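You operate a simulated robot arm through the tools that you are given. There is no shell and no other tool.

You run a simulated robot arm. Do the job below in one go: nothing can be reset, and whatever is moved stays where it is left.

TASK
Rinse pump four's line with water into the bucket, then switch off.
Fine: press the water key first, run 0.6 to 2.5 litres and hang the nozzle back on its hook before you switch off.

It is judged by the outcome, as a careful person would: the job done as asked, and still so three seconds after it is handed in. It fails if anything else is knocked over, pushed out of place, dropped, spilled or broken.

THE ROBOT
A 7-joint arm with a fingered hand, fixed in place. Base frame: the origin is at the foot of the arm, x ahead of it, y to its left, z up; the work surface is at about z = 28. Readings come in cm, degrees, newtons and seconds.
With the tool pointing down near the work surface it reaches from about 16 to 38 cm from the base axis. Its first joint turns from -115.0 to 115.0 degrees. Payload 3.1 kg.
The TCP is the grasp point between the finger pads, 2.2 cm short of the fingertips. In the tool frame z runs along the fingers and y along their closing line. The gripper opens to 11.2 cm. The gripper's body begins 6 cm behind the TCP. The gripper is a hand of 3 fingers: y runs from the thumb to the fingers, the wrist lies at [0, 0, -21.8] in the tool frame, and closing takes about 1.5 s.
Orientation is told as [roll, pitch, yaw] about the base's x, y, z axes, in that order, counted from this pose: with the fingers straight down and closing along the base's y, the tool's x points along the base's -x, its y along +y and its z along -z.

THE INTERFACE
- The arm moves only by the tool step_arm. Its argument "moves" is a list of rows, each a list of 2 entries, a list of its own where there are three numbers: the shift along the base's x, y, z in cm, then the turn, a rotation vector about the base's x, y, z in degrees. In form: [[[tx, ty, tz], [rx, ry, rz]], ...]. A call has 1 to 20 rows; each row shifts and turns the commanded pose from where the row before left it. "claw" is the gripper command, from -1 (shut) to 1 (fully open), values between in proportion, set as the call begins (left out, the last holds). Rows are played at 5 a second. More than 5 cm and 8.6 degrees between two rows, or a gripper value outside its range, and nothing of the call is played. Where a pose cannot be reached the arm comes as near as it can. A force on the tool above 90 N (or 10 N above the force at the start of the call, whichever is more), or a blocked arm, ends the call early, and 0.2 s more pass. The fingers move at their own pace (about 10.8 cm/s each) and stop on an object; they squeeze with about 32 N. The grip force told is the motor's: it shows also when the fingers shut on nothing. Time passes only in rows, and 0.2 s behind the last, so rows that do not move let the fingers close. The reply holds the time, the measured pose of the TCP, the force on the tool along the base axes, the opening and the grip force, in the units named above and with some noise, with the torque about the TCP (base axes, N m) and any sound that the robot's microphone picked up.
- Cameras (640 x 400 px; columns grow to the right, rows downward): "scene" is fixed at [21.22, -49.65, 183.42]; the picture's right is [0.71, -0.71, 0.00], its down [-0.57, -0.57, -0.60] and it looks along [0.42, 0.42, -0.80] (base axes); focal length 372 px, centre (320, 200). "wrist" rides on the gripper at [6.6, 0.3, -8] in the tool frame; the picture's right is [-0.05, 1.00, 0.00], its down [-0.77, -0.04, -0.64] and it looks along [-0.64, -0.03, 0.77] (tool axes); focal length 275 px, centre (320, 200). There is no depth. A picture from a camera that has moved, and an enlarged one, comes with that camera's place and axes in the base frame and with its lens. The place of the scene camera against the robot may be out by one fixed shift of up to 1.8 cm in any direction.
- get_image(camera): a new picture of that camera. No time passes.
- lift_body(by): slides the trunk up (or, below 0, down) by that many cm; the arm rides with it, the base frame stays. It gives what a move gives, with no picture.
- set_fingers(finger1, finger2, thumb_bend): sets how far each is bent, from 0 (flat) to 100 (curled in); at 30 the hand is open as for a grip, at 70 the pads meet at the TCP. One left out holds its place. A second passes; each finger stops where it meets its share of the squeeze, and holds until it gets a number again. A gripper value or a shape takes the hand back. It gives what a move gives, with no picture; readings hold the bend of each and the force on the fingers (four entries, about 0 where the hand has none), thumb and palm.
- set_grasp(shape): the hand has 3 fingers and takes this shape, open, in about a second: jaw (thumb against the fingers, like two jaws); tri (thumb and two fingers); tip (a fingertip pinch); poke (one finger out to press); point (the index stretched); flat (the hand flat); cup (the hand cupped); fist (a fist). The gripper value then closes the fingers along that shape, each until it touches; the sizes above hold for jaw. It gives what a move gives, with no picture.
- zoom(camera, box): a new picture of the part [left, top, right, bottom] of that camera's present view, enlarged. No time passes.
- finish_job(): hands the job in; it is judged then, once.

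Places have to be worked out from the pictures, the camera data and where the tool is seen. Open the gripper and draw the arm clear of the work before you hand the job in, unless the task says otherwise.

The tools are called after ">>>" as name(argument=value, ...) on one line, values as JSON. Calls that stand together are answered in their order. step_arm: Moves the arm, as the interface text tells. Its arguments: {"type":"object","properties":{"moves":{"type":"array","items":{"type":"array"}},"claw":{"type":"number"}},"required":["moves"]} The other tools are called the same way: lift_body (by) slides the trunk up or down; set_grasp (shape) gives the hand a shape; set_fingers (finger1, finger2, thumb_bend) moves the fingers one by one; get_image (camera) takes a picture; zoom (camera, box) takes an enlarged picture of a part of a camera's view; finish_job () hands the job in.

At the start:

```text
time_s: 0.0
ee_pos: [33.87, -24.97, 146.53]
ee_rot: [-0.1, 0.0, 0.0]
wrist_force: [0.0, 0.0, 0.5]
moment: [-0.01, -0.03, -0.01]
finger_gap: 11.21
finger_force: 0.1
shape: jaw
bend: [30.0, 30.0, 30.0]
finger forces: [0.0, 0.0, 0.1, 0.0, 0.0, 0.0]
trunk travel left (down, up): [-92.5, 6.5]
```

scene: 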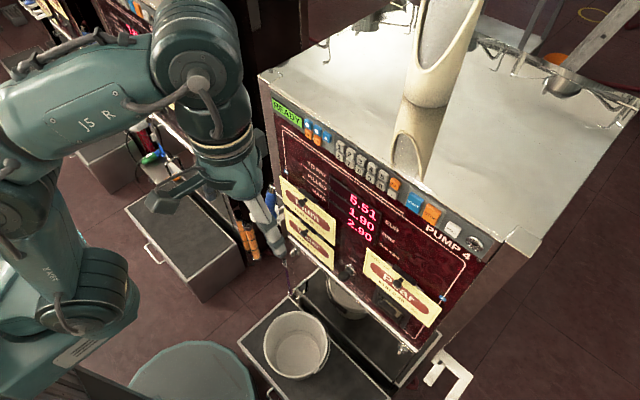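
wrist: 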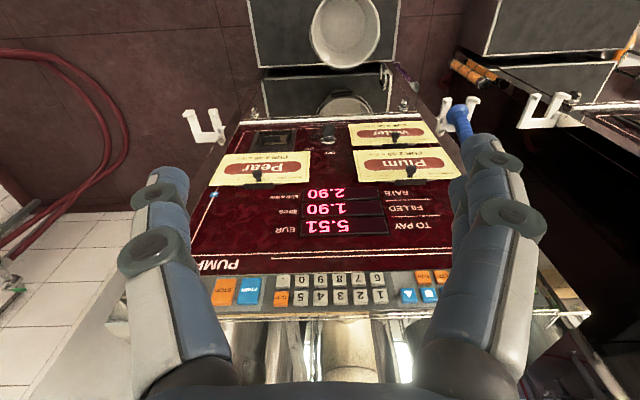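

I start by looking closely at the pump's panel and surroundings in both cameras.

>>> zoom(camera="scene", box=[240, 60, 560, 260])

>>> zoom(camera="scene", box=[200, 200, 520, 400])

>>> zoom(camera="wrist", box=[180, 80, 480, 267])

>>> zoom(camera="wrist", box=[180, 180, 480, 367])

```text
2.00 times, centred on (400, 160) of scene
camera zoom: at [21.22, -49.65, 183.42], right [0.71, -0.71, 0.0], down [-0.57, -0.57, -0.6], along [0.42, 0.42, -0.8], focal length 744 px, centre (160, 280)
```

zoom: 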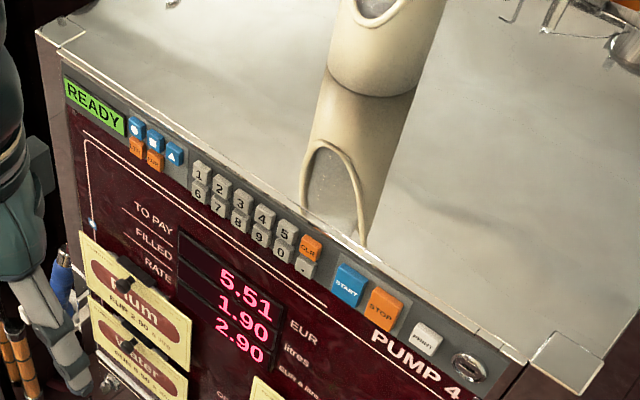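

```text
2.00 times, centred on (360, 300) of scene
camera zoom: at [21.22, -49.65, 183.42], right [0.71, -0.71, 0.0], down [-0.57, -0.57, -0.6], along [0.42, 0.42, -0.8], focal length 744 px, centre (240, 0)
```

zoom: 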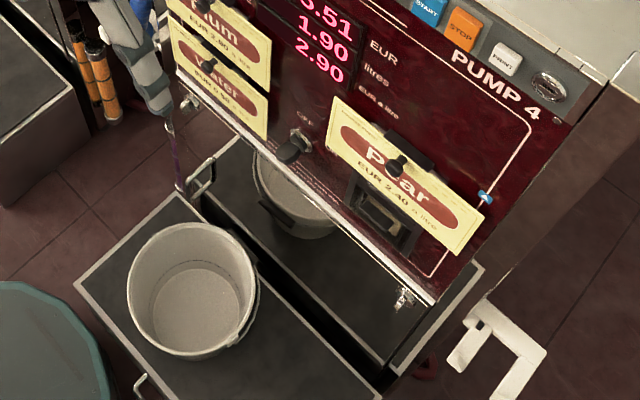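

```text
2.13 times, centred on (330, 174) of wrist
camera zoom: at [27.27, -24.75, 154.75], right [0.05, 1.0, 0.0], down [0.77, -0.04, 0.64], along [0.64, -0.03, -0.77], focal length 587 px, centre (299, 256)
```

zoom: 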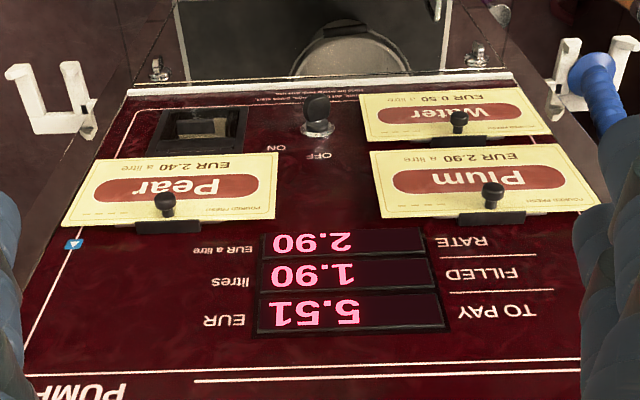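

```text
2.13 times, centred on (330, 274) of wrist
camera zoom: at [27.27, -24.75, 154.75], right [0.05, 1.0, 0.0], down [0.77, -0.04, 0.64], along [0.64, -0.03, -0.77], focal length 587 px, centre (299, 43)
```

zoom: 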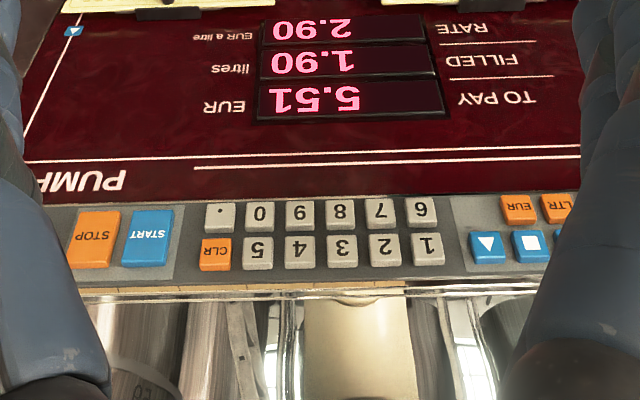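

The panel faces the robot (towards -x), with symbols by the product plates and three blue keys. I zoom in further to read the symbols and find the nozzle and hooks.

>>> zoom(camera="scene", box=[265, 90, 345, 140])

>>> zoom(camera="scene", box=[250, 160, 346, 220])

>>> zoom(camera="scene", box=[230, 180, 326, 240])

>>> zoom(camera="scene", box=[380, 260, 476, 320])

>>> zoom(camera="wrist", box=[390, 220, 486, 280])

>>> zoom(camera="wrist", box=[430, 60, 590, 160])

>>> zoom(camera="wrist", box=[170, 80, 270, 220])

```text
8.00 times, centred on (305, 115) of scene
camera zoom: at [21.22, -49.65, 183.42], right [0.71, -0.71, 0.0], down [-0.57, -0.57, -0.6], along [0.42, 0.42, -0.8], focal length 2975 px, centre (440, 880)
```

zoom: 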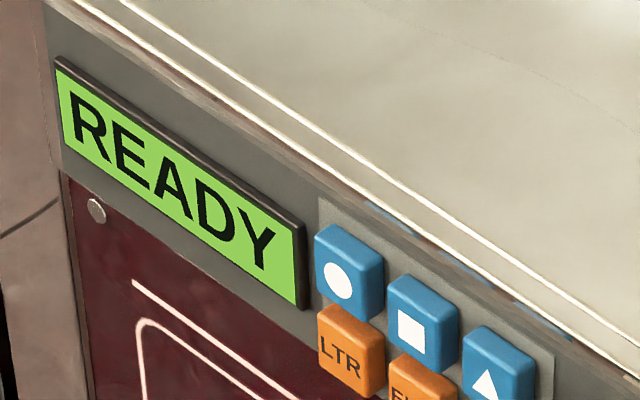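

```text
6.67 times, centred on (298, 190) of scene
camera zoom: at [21.22, -49.65, 183.42], right [0.71, -0.71, 0.0], down [-0.57, -0.57, -0.6], along [0.42, 0.42, -0.8], focal length 2479 px, centre (467, 267)
```

zoom: 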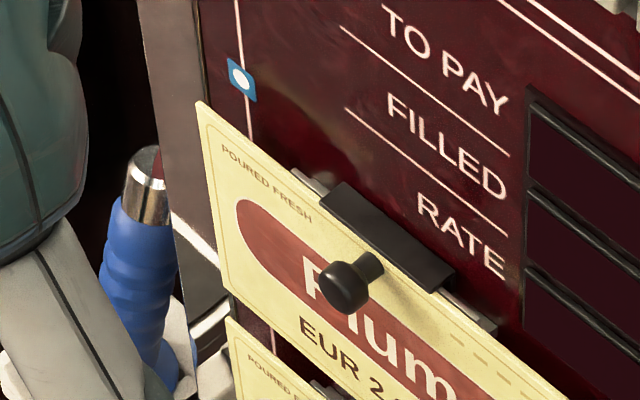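

```text
6.67 times, centred on (278, 210) of scene
camera zoom: at [21.22, -49.65, 183.42], right [0.71, -0.71, 0.0], down [-0.57, -0.57, -0.6], along [0.42, 0.42, -0.8], focal length 2479 px, centre (600, 133)
```

zoom: 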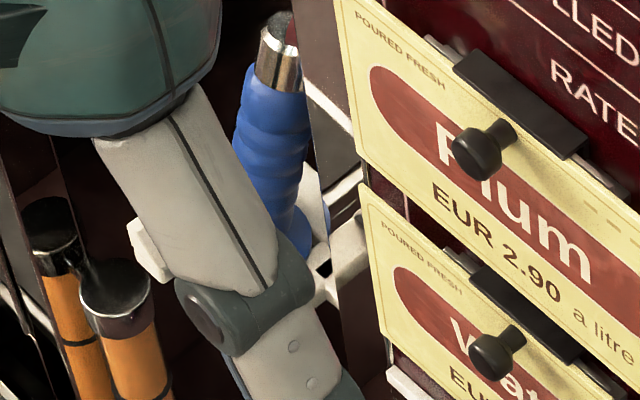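

```text
6.67 times, centred on (428, 290) of scene
camera zoom: at [21.22, -49.65, 183.42], right [0.71, -0.71, 0.0], down [-0.57, -0.57, -0.6], along [0.42, 0.42, -0.8], focal length 2479 px, centre (-400, -400)
```

zoom: 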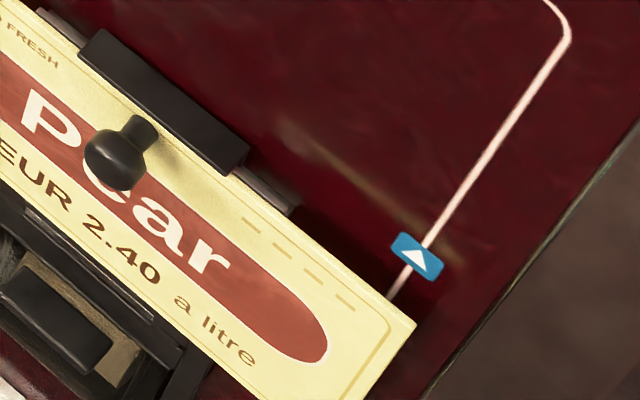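

```text
6.67 times, centred on (438, 250) of wrist
camera zoom: at [27.27, -24.75, 154.75], right [0.05, 1.0, 0.0], down [0.77, -0.04, 0.64], along [0.64, -0.03, -0.77], focal length 1835 px, centre (-467, -133)
```

zoom: 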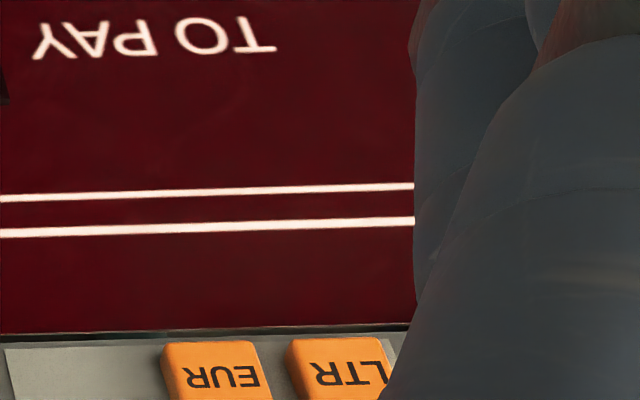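

```text
4.00 times, centred on (510, 110) of wrist
camera zoom: at [27.27, -24.75, 154.75], right [0.05, 1.0, 0.0], down [0.77, -0.04, 0.64], along [0.64, -0.03, -0.77], focal length 1101 px, centre (-440, 560)
```

zoom: 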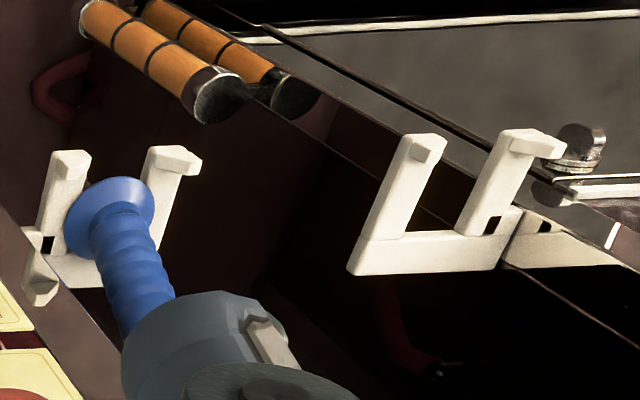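

```text
2.86 times, centred on (220, 150) of wrist
camera zoom: at [27.27, -24.75, 154.75], right [0.05, 1.0, 0.0], down [0.77, -0.04, 0.64], along [0.64, -0.03, -0.77], focal length 786 px, centre (606, 343)
```

zoom: 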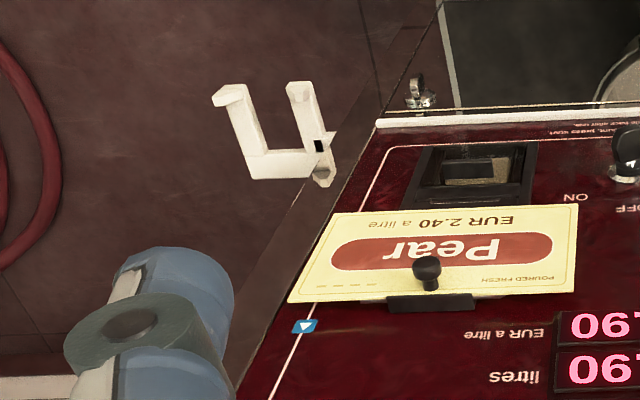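

START comes out near (57.7, -35, 134.5) and the Water knob near (54.6, -10, 101), so the panel is a vertical face at x≈57. I lower the trunk to look at the panel from a flatter angle; the hand stays about 20 cm clear of it.

>>> lift_body(by=-18)

>>> get_image(camera="wrist")

>>> get_image(camera="scene")

```text
time_s: 2.0
ee_pos: [33.89, -24.91, 128.68]
ee_rot: [-0.1, 0.1, 0.0]
wrist_force: [0.2, -0.7, -0.5]
moment: [0.02, -0.02, 0.01]
finger_gap: 11.17
finger_force: 0.0
shape: jaw
bend: [30.0, 30.0, 30.0]
finger forces: [0.1, 0.0, 0.1, 0.0, 0.0, 0.0]
trunk travel left (down, up): [-74.5, 24.5]
```

```text
taken
camera wrist: at [27.27, -24.75, 136.75], right [0.05, 1.0, 0.0], down [0.77, -0.04, 0.64], along [0.64, -0.03, -0.77], focal length 275 px, centre (320, 200)
```

wrist: 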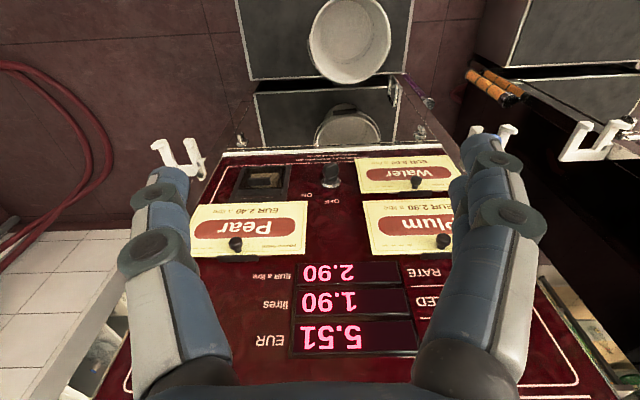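

```text
taken
```

scene: 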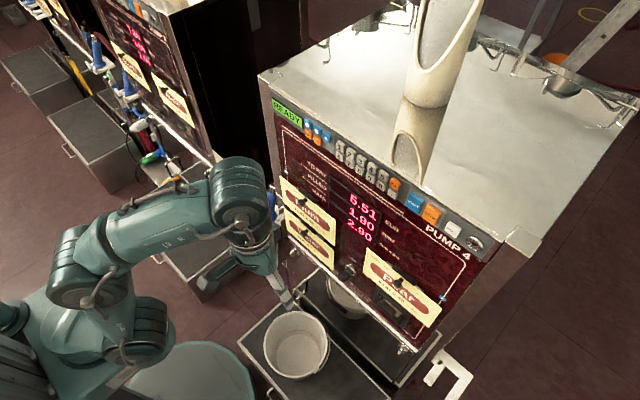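

The panel is seen better. I zoom in on the instruction text at the bottom, the badges and the hooks.

>>> zoom(camera="wrist", box=[220, 130, 380, 230])

>>> zoom(camera="wrist", box=[330, 130, 490, 230])

>>> zoom(camera="wrist", box=[240, 130, 420, 165])

>>> zoom(camera="scene", box=[250, 180, 330, 230])

>>> zoom(camera="scene", box=[40, 0, 240, 180])

```text
4.00 times, centred on (300, 180) of wrist
camera zoom: at [27.27, -24.75, 136.75], right [0.05, 1.0, 0.0], down [0.77, -0.04, 0.64], along [0.64, -0.03, -0.77], focal length 1101 px, centre (400, 280)
```

zoom: 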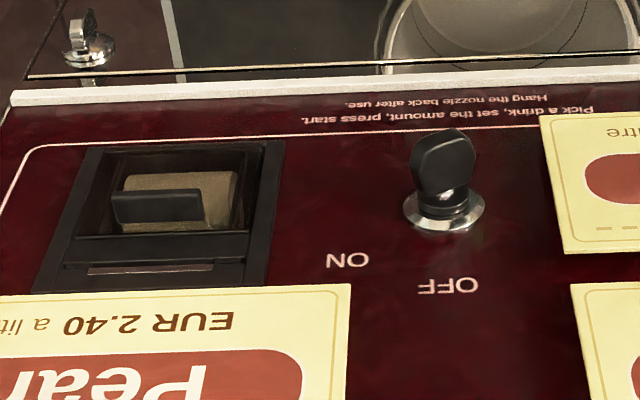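

```text
4.00 times, centred on (410, 180) of wrist
camera zoom: at [27.27, -24.75, 136.75], right [0.05, 1.0, 0.0], down [0.77, -0.04, 0.64], along [0.64, -0.03, -0.77], focal length 1101 px, centre (-40, 280)
```

zoom: 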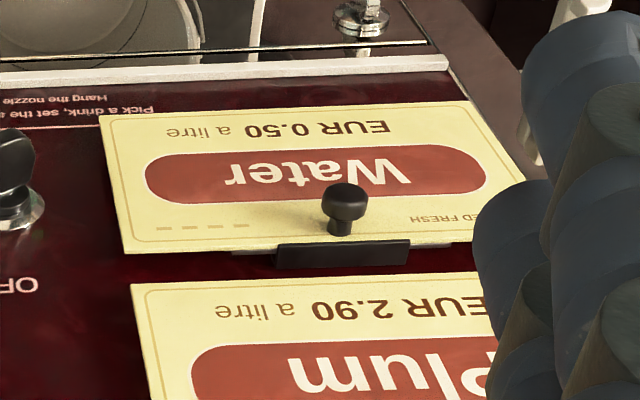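

```text
3.56 times, centred on (330, 148) of wrist
camera zoom: at [27.27, -24.75, 136.75], right [0.05, 1.0, 0.0], down [0.77, -0.04, 0.64], along [0.64, -0.03, -0.77], focal length 979 px, centre (284, 387)
```

zoom: 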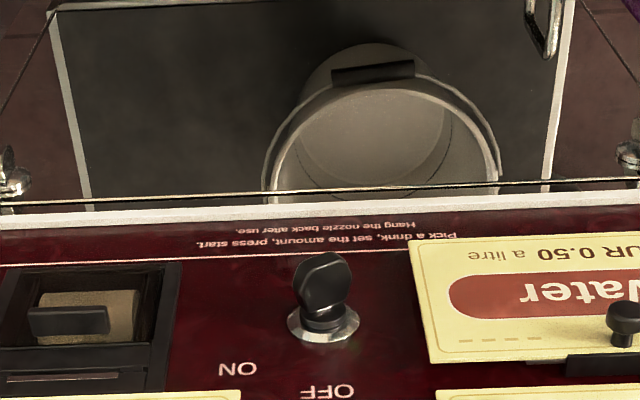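

```text
8.00 times, centred on (290, 205) of scene
camera zoom: at [21.22, -49.65, 183.42], right [0.71, -0.71, 0.0], down [-0.57, -0.57, -0.6], along [0.42, 0.42, -0.8], focal length 2975 px, centre (560, 160)
```

zoom: 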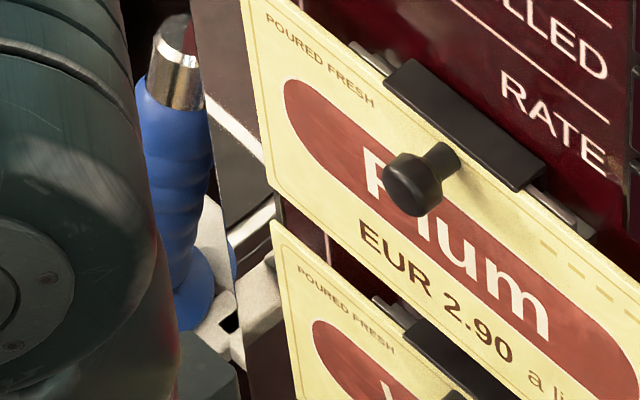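

```text
2.22 times, centred on (140, 90) of scene
camera zoom: at [21.22, -49.65, 183.42], right [0.71, -0.71, 0.0], down [-0.57, -0.57, -0.6], along [0.42, 0.42, -0.8], focal length 826 px, centre (720, 444)
```

zoom: 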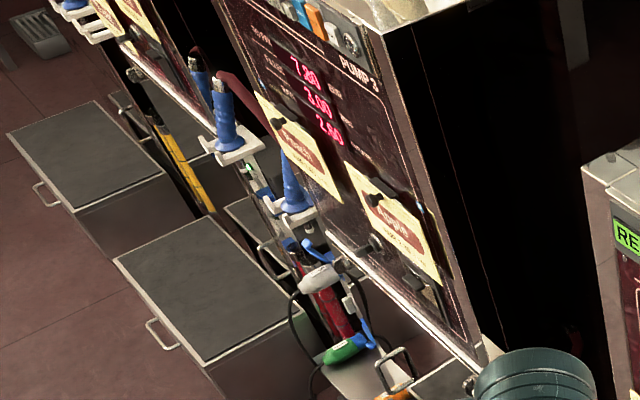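

The text reads "Pick a drink, set the amount, press start. Hang the nozzle back after use." and the rotary ON/OFF key sits below its labels. I turn the hand to the left to inspect the nozzle on its hook and the badge between the plates.

>>> step_arm(moves=[[[-2, 0, 0], [0, 0, 8]], [[-2, 0, 0], [0, 0, 8]], [[-2, 0, 0], [0, 0, 8]], [[-1, 0, 0], [0, 0, 8]], [[0, 0, 0], [0, 0, 8]], [[0, 0, 0], [0, 0, 0]]])

>>> get_image(camera="wrist")

>>> get_image(camera="scene")

```text
time_s: 3.4
ee_pos: [26.77, -24.99, 128.63]
ee_rot: [-0.1, -0.1, 40.1]
wrist_force: [-0.3, 0.4, -0.6]
moment: [0.0, -0.03, 0.01]
finger_gap: 11.17
finger_force: 0.1
shape: jaw
bend: [30.0, 30.0, 30.0]
finger forces: [0.1, 0.1, 0.0, 0.0, 0.0, 0.1]
trunk travel left (down, up): [-74.5, 24.5]
```

```text
taken
camera wrist: at [21.58, -29.1, 136.73], right [-0.61, 0.79, 0.0], down [0.61, 0.47, 0.64], along [0.51, 0.39, -0.77], focal length 275 px, centre (320, 200)
```

wrist: 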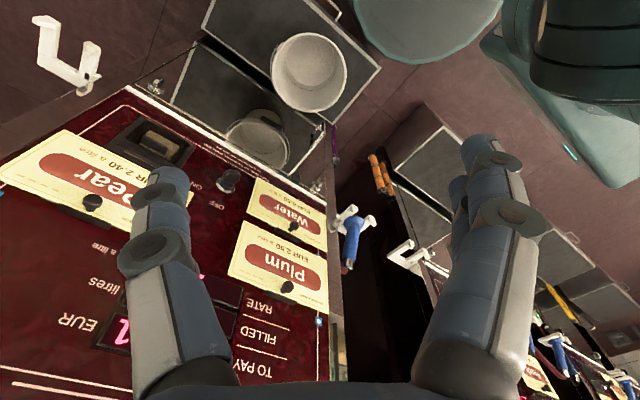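

```text
taken
```

scene: 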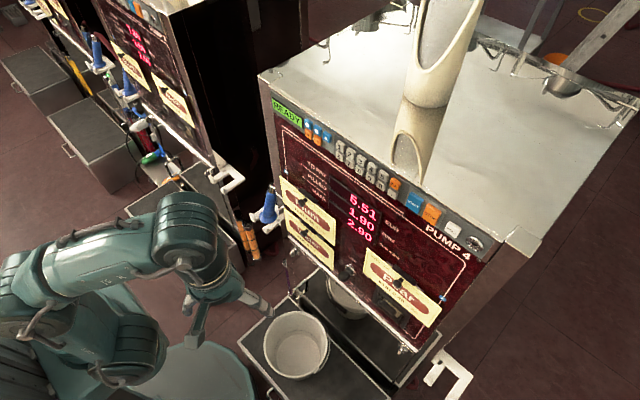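

Now the nozzle on pump 4's left hook is visible in both cameras. I zoom in on it and on the area around it.

>>> zoom(camera="scene", box=[224, 170, 320, 230])

>>> zoom(camera="wrist", box=[300, 130, 428, 210])

>>> zoom(camera="wrist", box=[300, 190, 428, 330])

>>> zoom(camera="scene", box=[224, 190, 352, 310])

>>> zoom(camera="wrist", box=[200, 20, 360, 140])

```text
6.67 times, centred on (272, 200) of scene
camera zoom: at [21.22, -49.65, 183.42], right [0.71, -0.71, 0.0], down [-0.57, -0.57, -0.6], along [0.42, 0.42, -0.8], focal length 2479 px, centre (640, 200)
```

zoom: 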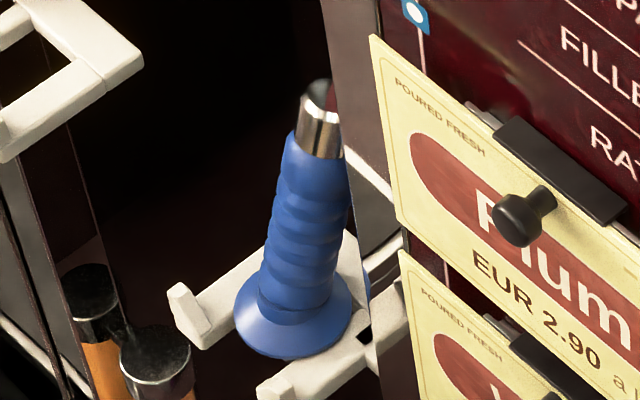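

```text
5.00 times, centred on (364, 170) of wrist
camera zoom: at [21.58, -29.1, 136.73], right [-0.61, 0.79, 0.0], down [0.61, 0.47, 0.64], along [0.51, 0.39, -0.77], focal length 1376 px, centre (100, 350)
```

zoom: 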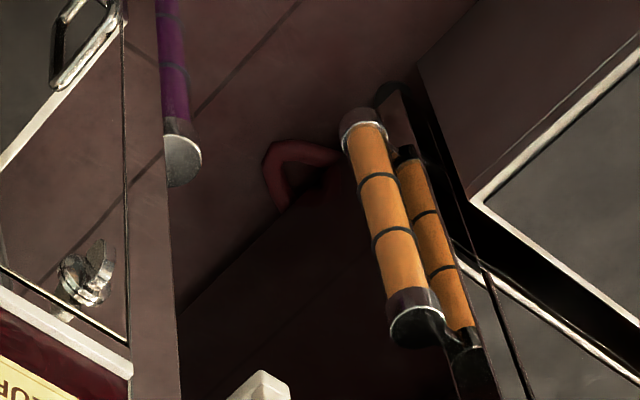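

```text
2.86 times, centred on (364, 260) of wrist
camera zoom: at [21.58, -29.1, 136.73], right [-0.61, 0.79, 0.0], down [0.61, 0.47, 0.64], along [0.51, 0.39, -0.77], focal length 786 px, centre (194, 29)
```

zoom: 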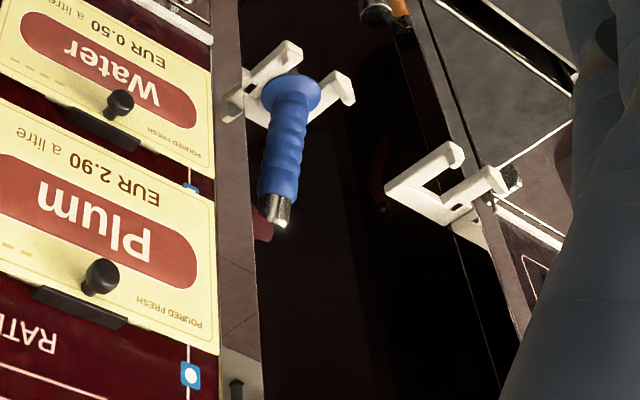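

```text
3.33 times, centred on (288, 250) of scene
camera zoom: at [21.22, -49.65, 183.42], right [0.71, -0.71, 0.0], down [-0.57, -0.57, -0.6], along [0.42, 0.42, -0.8], focal length 1240 px, centre (427, 33)
```

zoom: 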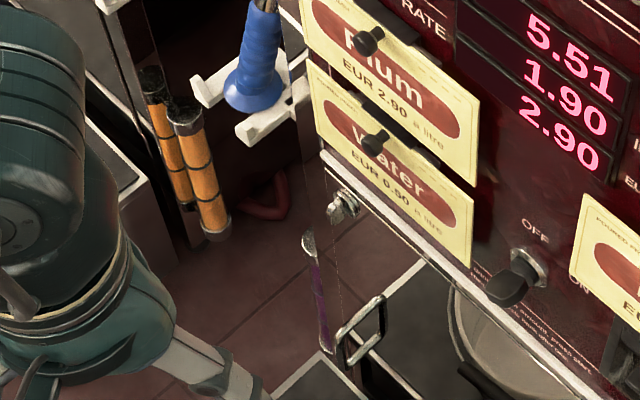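

```text
3.33 times, centred on (280, 80) of wrist
camera zoom: at [21.58, -29.1, 136.73], right [-0.61, 0.79, 0.0], down [0.61, 0.47, 0.64], along [0.51, 0.39, -0.77], focal length 918 px, centre (453, 600)
```

zoom: 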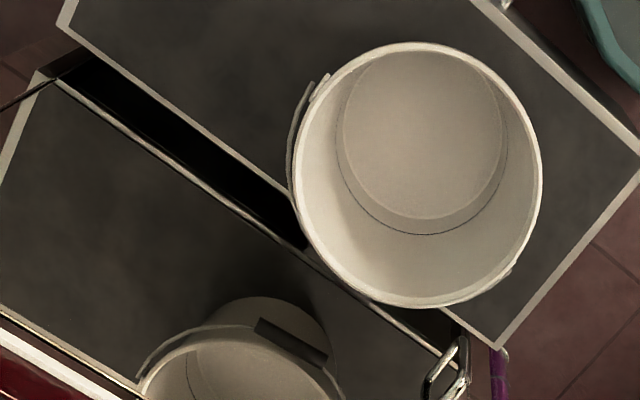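

The nozzle's flange comes out near (56.9, 10.0, 83.7) and its metal collar near (59.8, 9, 97), resting in a fork open towards the robot. There is a blue badge just above the Water plate; I zoom in to read it, and look at the far right of the pump too.

>>> zoom(camera="wrist", box=[320, 180, 368, 210])

>>> zoom(camera="wrist", box=[348, 206, 380, 286])

>>> zoom(camera="wrist", box=[196, 150, 276, 220])

>>> zoom(camera="scene", box=[320, 250, 400, 300])

>>> zoom(camera="scene", box=[380, 180, 500, 260])

```text
13.33 times, centred on (344, 195) of wrist
camera zoom: at [21.58, -29.1, 136.73], right [-0.61, 0.79, 0.0], down [0.61, 0.47, 0.64], along [0.51, 0.39, -0.77], focal length 3670 px, centre (0, 267)
```

zoom: 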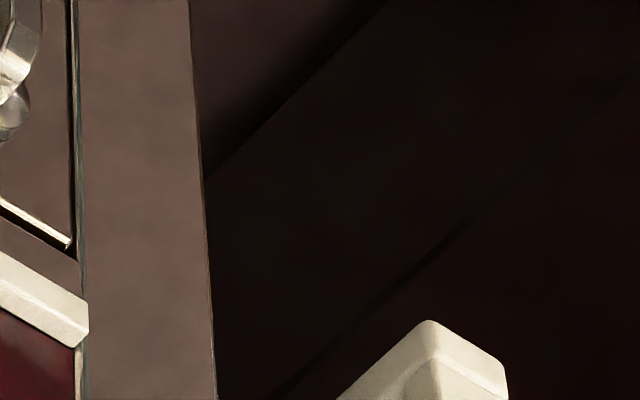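

```text
5.00 times, centred on (364, 246) of wrist
camera zoom: at [21.58, -29.1, 136.73], right [-0.61, 0.79, 0.0], down [0.61, 0.47, 0.64], along [0.51, 0.39, -0.77], focal length 1376 px, centre (100, -30)
```

zoom: 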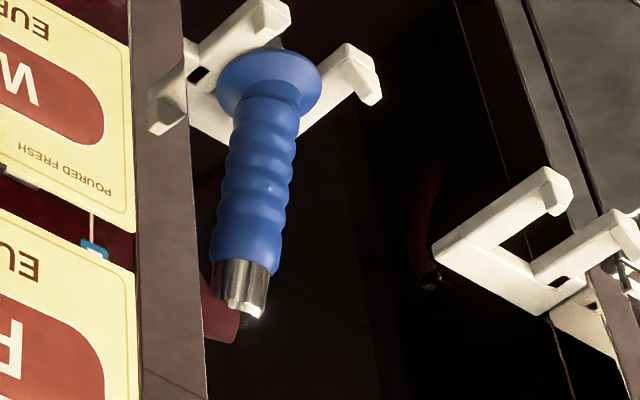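

```text
5.71 times, centred on (236, 185) of wrist
camera zoom: at [21.58, -29.1, 136.73], right [-0.61, 0.79, 0.0], down [0.61, 0.47, 0.64], along [0.51, 0.39, -0.77], focal length 1573 px, centre (800, 286)
```

zoom: 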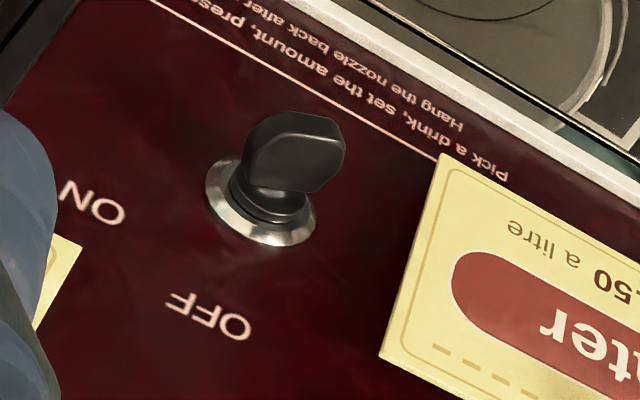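

```text
8.00 times, centred on (360, 275) of scene
camera zoom: at [21.22, -49.65, 183.42], right [0.71, -0.71, 0.0], down [-0.57, -0.57, -0.6], along [0.42, 0.42, -0.8], focal length 2975 px, centre (0, -400)
```

zoom: 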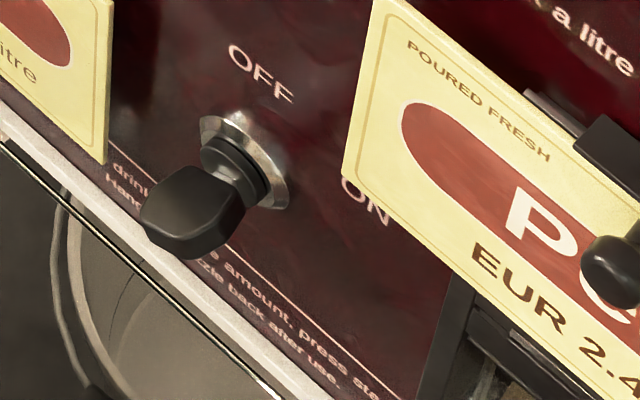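

```text
5.00 times, centred on (440, 220) of scene
camera zoom: at [21.22, -49.65, 183.42], right [0.71, -0.71, 0.0], down [-0.57, -0.57, -0.6], along [0.42, 0.42, -0.8], focal length 1859 px, centre (-280, 100)
```

zoom: 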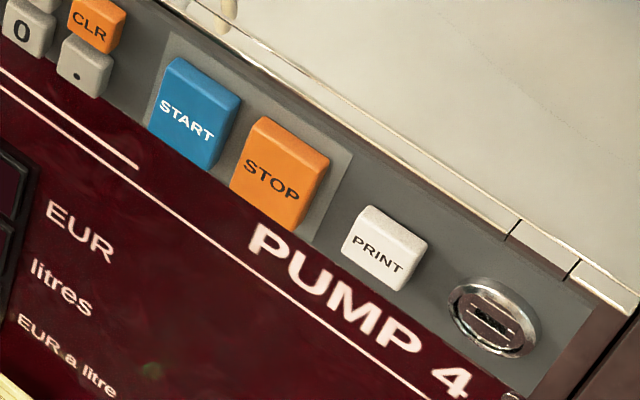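

The badge between the Plum and Water plates is at about (319, 256) in the wrist picture. I zoom right in on it to read the symbol.

>>> zoom(camera="wrist", box=[311, 251, 327, 261])

>>> zoom(camera="wrist", box=[308, 310, 332, 330])

>>> zoom(camera="scene", box=[275, 195, 305, 225])

```text
16.00 times, centred on (319, 256) of wrist
camera zoom: at [21.58, -29.1, 136.73], right [-0.61, 0.79, 0.0], down [0.61, 0.47, 0.64], along [0.51, 0.39, -0.77], focal length 4404 px, centre (336, -696)
```

zoom: 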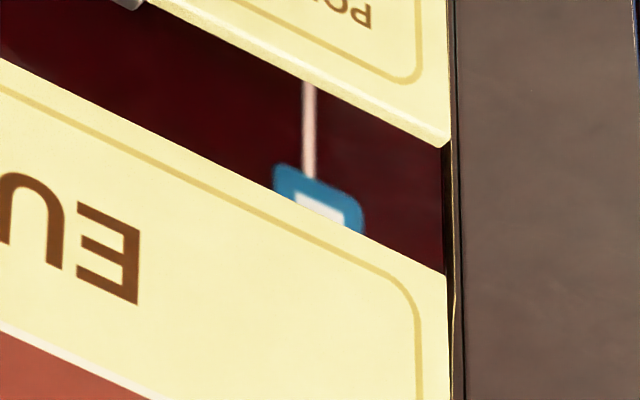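

```text
16.00 times, centred on (320, 320) of wrist
camera zoom: at [21.58, -29.1, 136.73], right [-0.61, 0.79, 0.0], down [0.61, 0.47, 0.64], along [0.51, 0.39, -0.77], focal length 4404 px, centre (320, -1720)
```

zoom: 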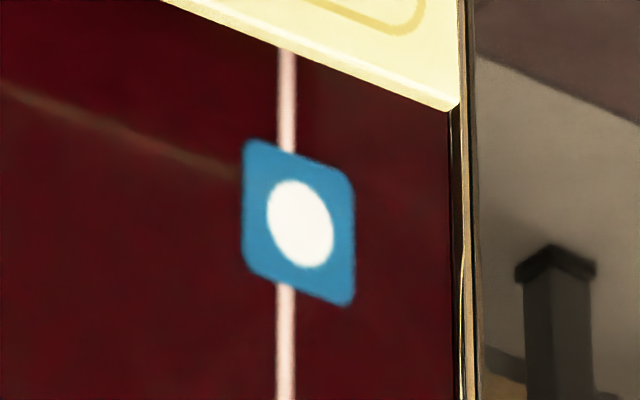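

```text
13.33 times, centred on (290, 210) of scene
camera zoom: at [21.22, -49.65, 183.42], right [0.71, -0.71, 0.0], down [-0.57, -0.57, -0.6], along [0.42, 0.42, -0.8], focal length 4958 px, centre (720, 67)
```

zoom: 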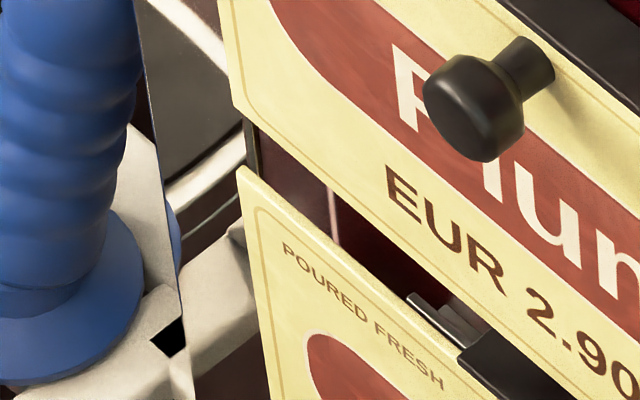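

The badge above Water is the square, so the middle blue key (■) is the water key; RATE should then show 0.50. I now take the poke shape and see where the pressing finger is.

>>> set_grasp(shape="poke")

>>> get_image(camera="wrist")

>>> get_image(camera="scene")

```text
time_s: 4.3
ee_pos: [26.8, -25.03, 128.59]
ee_rot: [0.0, -0.1, 40.0]
wrist_force: [0.2, -0.6, 0.3]
moment: [0.02, 0.01, 0.02]
finger_gap: 0.0
finger_force: 0.1
shape: poke
bend: [100.0, 100.0, 46.0]
finger forces: [0.0, 0.1, 0.0, 0.0, 0.0, 0.0]
trunk travel left (down, up): [-74.5, 24.5]
```

```text
taken
camera wrist: at [21.59, -29.09, 136.72], right [-0.61, 0.8, 0.0], down [0.61, 0.47, 0.64], along [0.51, 0.39, -0.77], focal length 275 px, centre (320, 200)
```

wrist: 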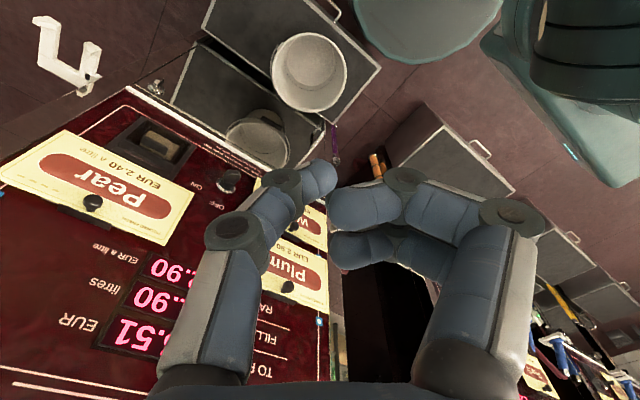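

```text
taken
```

scene: 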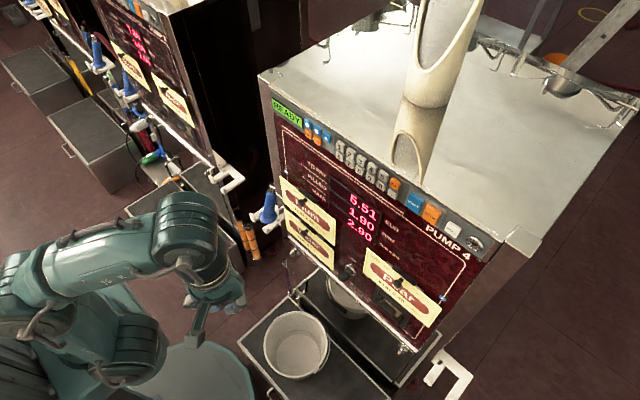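

In this shape the thumb stands out as the pressing finger with its tip near the tool axis. I zoom in to locate the tip, and compare with the point shape.

>>> zoom(camera="wrist", box=[240, 130, 400, 230])

>>> set_grasp(shape="point")

>>> get_image(camera="wrist")

```text
4.00 times, centred on (320, 180) of wrist
camera zoom: at [21.59, -29.09, 136.72], right [-0.61, 0.8, 0.0], down [0.61, 0.47, 0.64], along [0.51, 0.39, -0.77], focal length 1101 px, centre (320, 280)
```

zoom: 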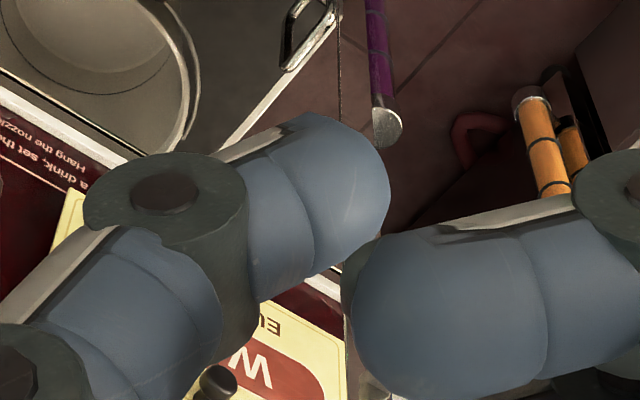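

```text
time_s: 5.2
ee_pos: [26.86, -25.04, 128.69]
ee_rot: [0.1, 0.0, 40.1]
wrist_force: [0.0, -0.2, -0.4]
moment: [-0.01, 0.01, -0.03]
finger_gap: 0.01
finger_force: 0.0
shape: point
bend: [27.0, 100.0, 50.0]
finger forces: [0.0, 0.0, 0.0, 0.0, 0.0, 0.1]
trunk travel left (down, up): [-74.5, 24.5]
```

```text
taken
camera wrist: at [21.6, -29.09, 136.72], right [-0.61, 0.8, 0.0], down [0.61, 0.47, 0.64], along [0.51, 0.39, -0.77], focal length 275 px, centre (320, 200)
```

wrist: 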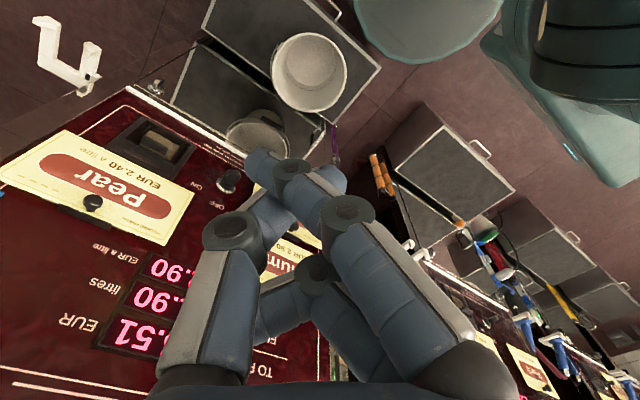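

The poke shape suits better: thumb tip close to the tool axis, about 2.2 cm past the TCP. I take it again, undo the yaw, and pitch the hand forward to horizontal while holding the wrist roughly in place.

>>> set_grasp(shape="poke")

>>> step_arm(moves=[[[0.3, 0, 0], [0, 0, -8]], [[0.3, 0, 0], [0, 0, -8]], [[0.3, 0, 0], [0, 0, -8]], [[0.3, 0, 0], [0, 0, -8]], [[0, 0, 0], [0, 0, -8]], [[3.03, 0, 0.21], [0, -8, 0]], [[2.98, 0, 0.63], [0, -8, 0]], [[2.86, 0, 1.04], [0, -8, 0]], [[2.69, 0, 1.43], [0, -8, 0]], [[2.46, 0, 1.79], [0, -8, 0]], [[2.19, 0, 2.11], [0, -8, 0]], [[0, 0, 0], [0, 0, 0]]])

>>> get_image(camera="wrist")

>>> get_image(camera="scene")

```text
time_s: 6.1
ee_pos: [26.85, -25.0, 128.65]
ee_rot: [0.0, 0.0, 39.9]
wrist_force: [0.3, 0.2, -0.2]
moment: [-0.04, -0.01, 0.0]
finger_gap: 0.01
finger_force: 0.1
shape: poke
bend: [99.0, 100.0, 100.0]
finger forces: [0.1, 0.0, 0.0, 0.0, 0.0, 0.1]
trunk travel left (down, up): [-74.5, 24.5]
```

```text
time_s: 8.7
ee_pos: [44.27, -24.9, 135.94]
ee_rot: [0.1, -48.1, -0.1]
wrist_force: [0.2, -0.2, 0.7]
moment: [0.07, 0.0, -0.03]
finger_gap: 0.0
finger_force: 0.1
shape: poke
bend: [99.0, 100.0, 100.0]
finger forces: [0.0, 0.2, 0.1, 0.0, 0.0, 0.1]
trunk travel left (down, up): [-74.5, 24.5]
```

```text
taken
camera wrist: at [33.94, -24.69, 136.49], right [0.03, 1.0, 0.04], down [0.04, -0.04, 1.0], along [1.0, -0.03, -0.04], focal length 275 px, centre (320, 200)
```

wrist: 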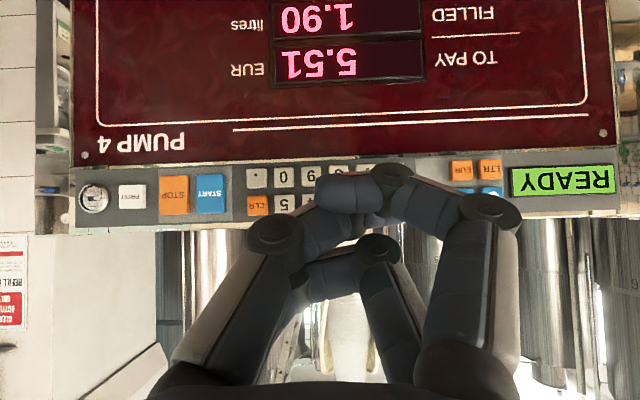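

```text
taken
```

scene: 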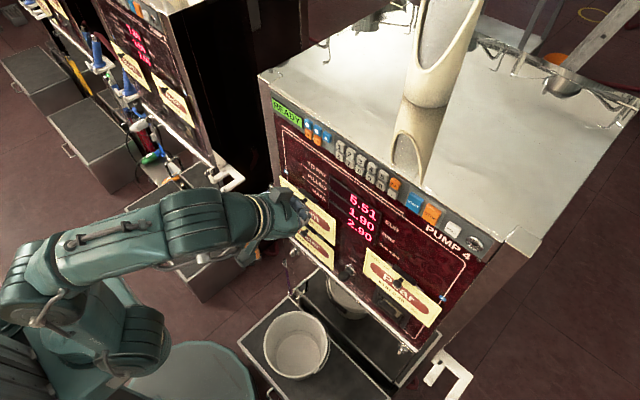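

The readings show the thumb curled as well this time, so the poke shape did not form properly after pointing. I set the fingers explicitly: both fingers curled, thumb out.

>>> set_fingers(finger1=100, finger2=100, thumb_bend=30)

>>> get_image(camera="wrist")

```text
time_s: 9.7
ee_pos: [44.36, -25.02, 135.95]
ee_rot: [-0.1, -48.0, 0.0]
wrist_force: [-0.3, 0.4, 0.2]
moment: [0.02, 0.0, 0.0]
finger_gap: 1.69
finger_force: 0.0
shape: fingers
bend: [80.0, 100.0, 42.0]
finger forces: [0.1, 0.0, 0.0, 0.0, 0.1, 0.1]
trunk travel left (down, up): [-74.5, 24.5]
```

```text
taken
camera wrist: at [33.91, -24.7, 136.48], right [0.03, 1.0, 0.03], down [0.04, -0.04, 1.0], along [1.0, -0.03, -0.04], focal length 275 px, centre (320, 200)
```

wrist: 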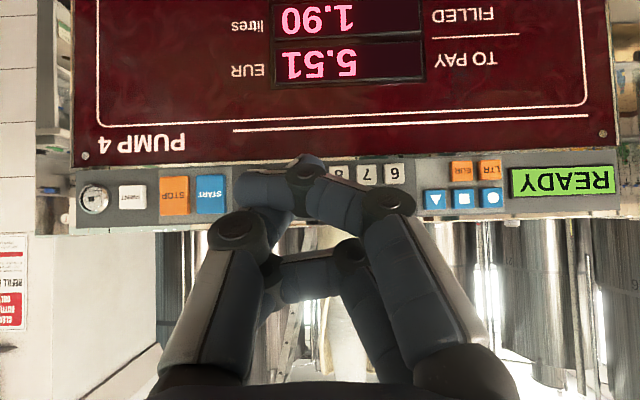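

The index is caught over the thumb. I open all three first, then curl the two fingers with the thumb held out.

>>> set_fingers(finger1=20, finger2=20, thumb_bend=10)

>>> set_fingers(finger1=100, finger2=100, thumb_bend=10)

>>> get_image(camera="wrist")

```text
time_s: 10.7
ee_pos: [44.24, -24.97, 135.94]
ee_rot: [-0.1, -48.0, 0.1]
wrist_force: [0.1, 0.3, 0.4]
moment: [0.0, 0.04, 0.0]
finger_gap: 1.75
finger_force: 0.1
shape: fingers
bend: [51.0, 98.0, 31.0]
finger forces: [0.0, 0.0, 0.0, 0.0, 0.1, 0.1]
trunk travel left (down, up): [-74.5, 24.5]
```

```text
time_s: 11.7
ee_pos: [44.25, -24.98, 135.99]
ee_rot: [0.0, -48.0, 0.0]
wrist_force: [-0.2, 0.0, -0.5]
moment: [-0.02, 0.02, -0.01]
finger_gap: 1.94
finger_force: 0.0
shape: fingers
bend: [79.0, 100.0, 31.0]
finger forces: [0.0, 0.0, 0.1, 0.0, 0.1, 0.0]
trunk travel left (down, up): [-74.5, 24.5]
```

```text
taken
camera wrist: at [33.91, -24.7, 136.48], right [0.03, 1.0, 0.03], down [0.04, -0.04, 1.0], along [1.0, -0.03, -0.04], focal length 275 px, centre (320, 200)
```

wrist: 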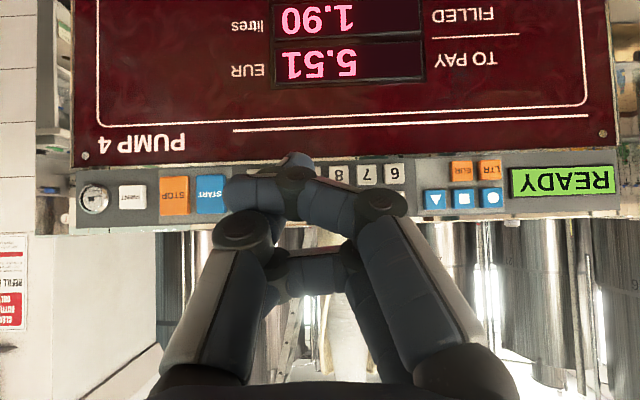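

They are still hooked together. I take the jaw shape fully open and give the fingers time to free themselves.

>>> set_grasp(shape="jaw")

>>> step_arm(moves=[[[0, 0, 0], [0, 0, 0]], [[0, 0, 0], [0, 0, 0]], [[0, 0, 0], [0, 0, 0]], [[0, 0, 0], [0, 0, 0]], [[0, 0, 0], [0, 0, 0]], [[0, 0, 0], [0, 0, 0]]], claw=1)

>>> get_image(camera="wrist")

```text
time_s: 12.6
ee_pos: [44.27, -25.08, 135.88]
ee_rot: [0.0, -48.0, 0.1]
wrist_force: [0.6, 0.4, -0.1]
moment: [-0.04, 0.05, 0.03]
finger_gap: 11.18
finger_force: 0.0
shape: jaw
bend: [30.0, 30.0, 30.0]
finger forces: [0.0, 0.0, 0.0, 0.0, 0.0, 0.1]
trunk travel left (down, up): [-74.5, 24.5]
```

```text
time_s: 14.0
ee_pos: [44.38, -24.96, 135.96]
ee_rot: [0.1, -48.0, -0.1]
wrist_force: [0.2, 0.0, 0.3]
moment: [0.0, -0.03, -0.01]
finger_gap: 11.18
finger_force: 0.1
shape: jaw
bend: [30.0, 30.0, 30.0]
finger forces: [0.0, 0.1, 0.1, 0.0, 0.1, 0.0]
trunk travel left (down, up): [-74.5, 24.5]
```

```text
taken
camera wrist: at [33.91, -24.7, 136.48], right [0.03, 1.0, 0.03], down [0.04, -0.04, 1.0], along [1.0, -0.03, -0.04], focal length 275 px, centre (320, 200)
```

wrist: 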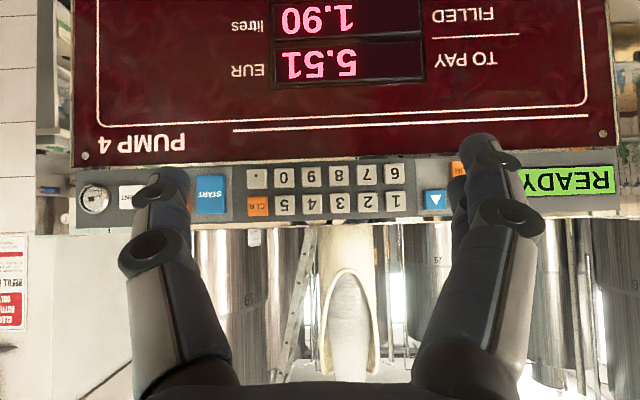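

The hand is free and the view is square-on. I zoom on the key strip to measure the key positions.

>>> zoom(camera="wrist", box=[60, 100, 340, 240])

>>> zoom(camera="wrist", box=[340, 100, 620, 240])

>>> set_grasp(shape="poke")

>>> get_image(camera="wrist")

```text
2.29 times, centred on (200, 170) of wrist
camera zoom: at [33.91, -24.7, 136.48], right [0.03, 1.0, 0.03], down [0.04, -0.04, 1.0], along [1.0, -0.03, -0.04], focal length 629 px, centre (594, 269)
```

zoom: 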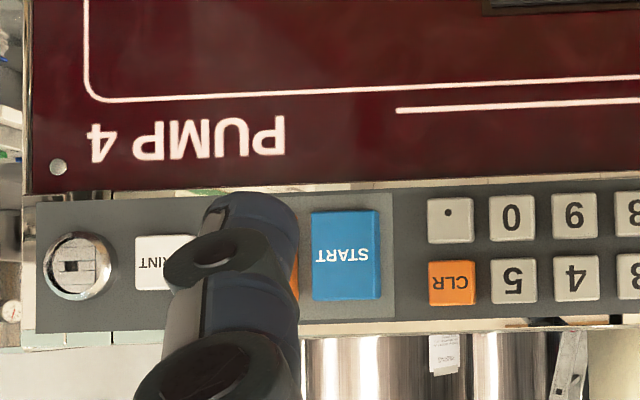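

```text
2.29 times, centred on (480, 170) of wrist
camera zoom: at [33.91, -24.7, 136.48], right [0.03, 1.0, 0.03], down [0.04, -0.04, 1.0], along [1.0, -0.03, -0.04], focal length 629 px, centre (-46, 269)
```

zoom: 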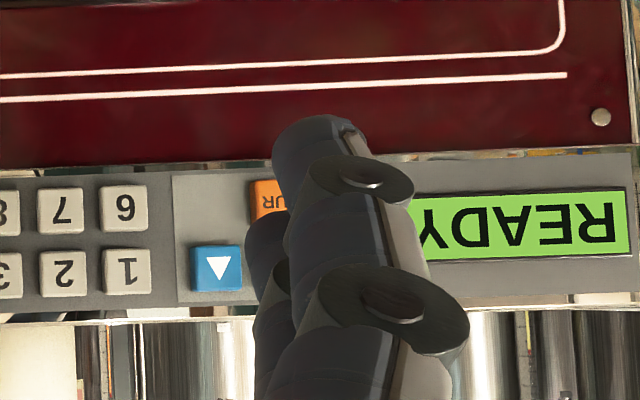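

```text
time_s: 14.9
ee_pos: [44.29, -24.96, 136.02]
ee_rot: [0.0, -48.0, -0.1]
wrist_force: [0.2, 0.2, 0.4]
moment: [-0.01, 0.0, -0.03]
finger_gap: 0.0
finger_force: 0.0
shape: poke
bend: [100.0, 100.0, 46.0]
finger forces: [0.0, 0.0, 0.0, 0.1, 0.0, 0.0]
trunk travel left (down, up): [-74.5, 24.5]
```

```text
taken
camera wrist: at [33.92, -24.7, 136.48], right [0.03, 1.0, 0.03], down [0.04, -0.04, 1.0], along [1.0, -0.03, -0.04], focal length 275 px, centre (320, 200)
```

wrist: 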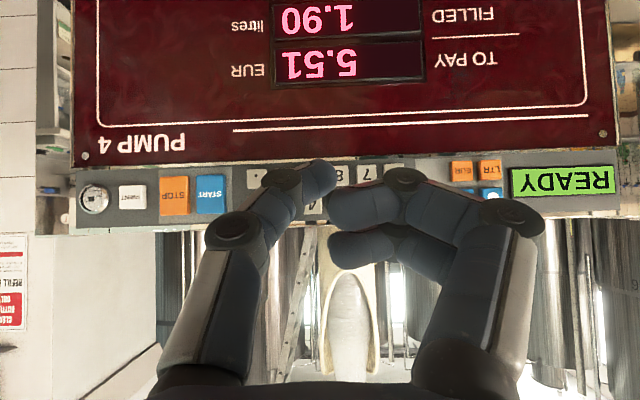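

Poke has formed correctly now (thumb 46). From two wrist views START sits at about (59.4, -35.6, 134.5), the ■ key at about (59.5, -12.2, 135.8) and "1" at about (59.5, -18.5, 135.9). I pitch the rest of the way to horizontal, keeping the wrist in place.

>>> step_arm(moves=[[[1.87, 0, 2.4], [0, -8, 0]], [[1.52, 0, 2.63], [0, -8, 0]], [[1.14, 0, 2.82], [0, -8, 0]], [[0.74, 0, 2.95], [0, -8, 0]], [[0.32, 0, 3.03], [0, -8, 0]], [[0, 0, 0.76], [0, -2, 0]], [[0, 0, 0], [0, 0, 0]]])

>>> get_image(camera="wrist")

>>> get_image(camera="scene")

```text
time_s: 16.5
ee_pos: [49.81, -25.06, 150.39]
ee_rot: [172.7, -90.0, -172.8]
wrist_force: [1.1, 0.3, 0.0]
moment: [-0.02, 0.01, 0.04]
finger_gap: 0.0
finger_force: 0.2
shape: poke
bend: [100.0, 100.0, 46.0]
finger forces: [0.1, 0.0, 0.1, 0.0, 0.1, 0.0]
trunk travel left (down, up): [-74.5, 24.5]
```

```text
taken
camera wrist: at [41.82, -24.8, 143.86], right [0.0, 1.0, 0.05], down [-0.64, -0.04, 0.77], along [0.77, -0.03, 0.64], focal length 275 px, centre (320, 200)
```

wrist: 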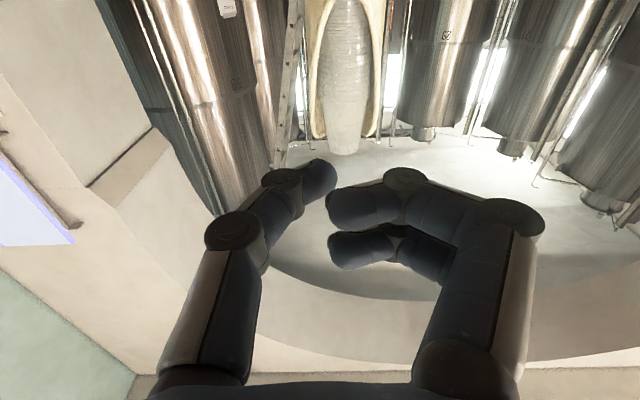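

```text
taken
```

scene: 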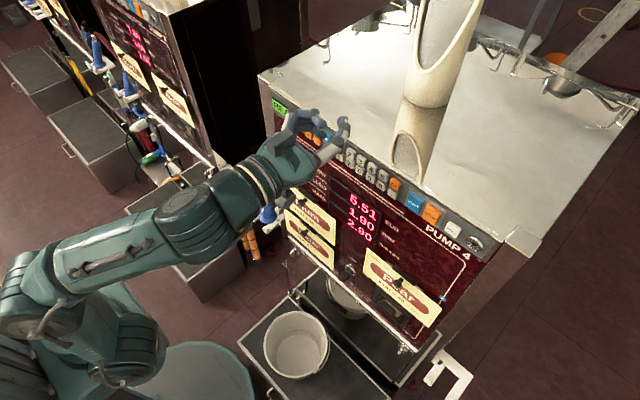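

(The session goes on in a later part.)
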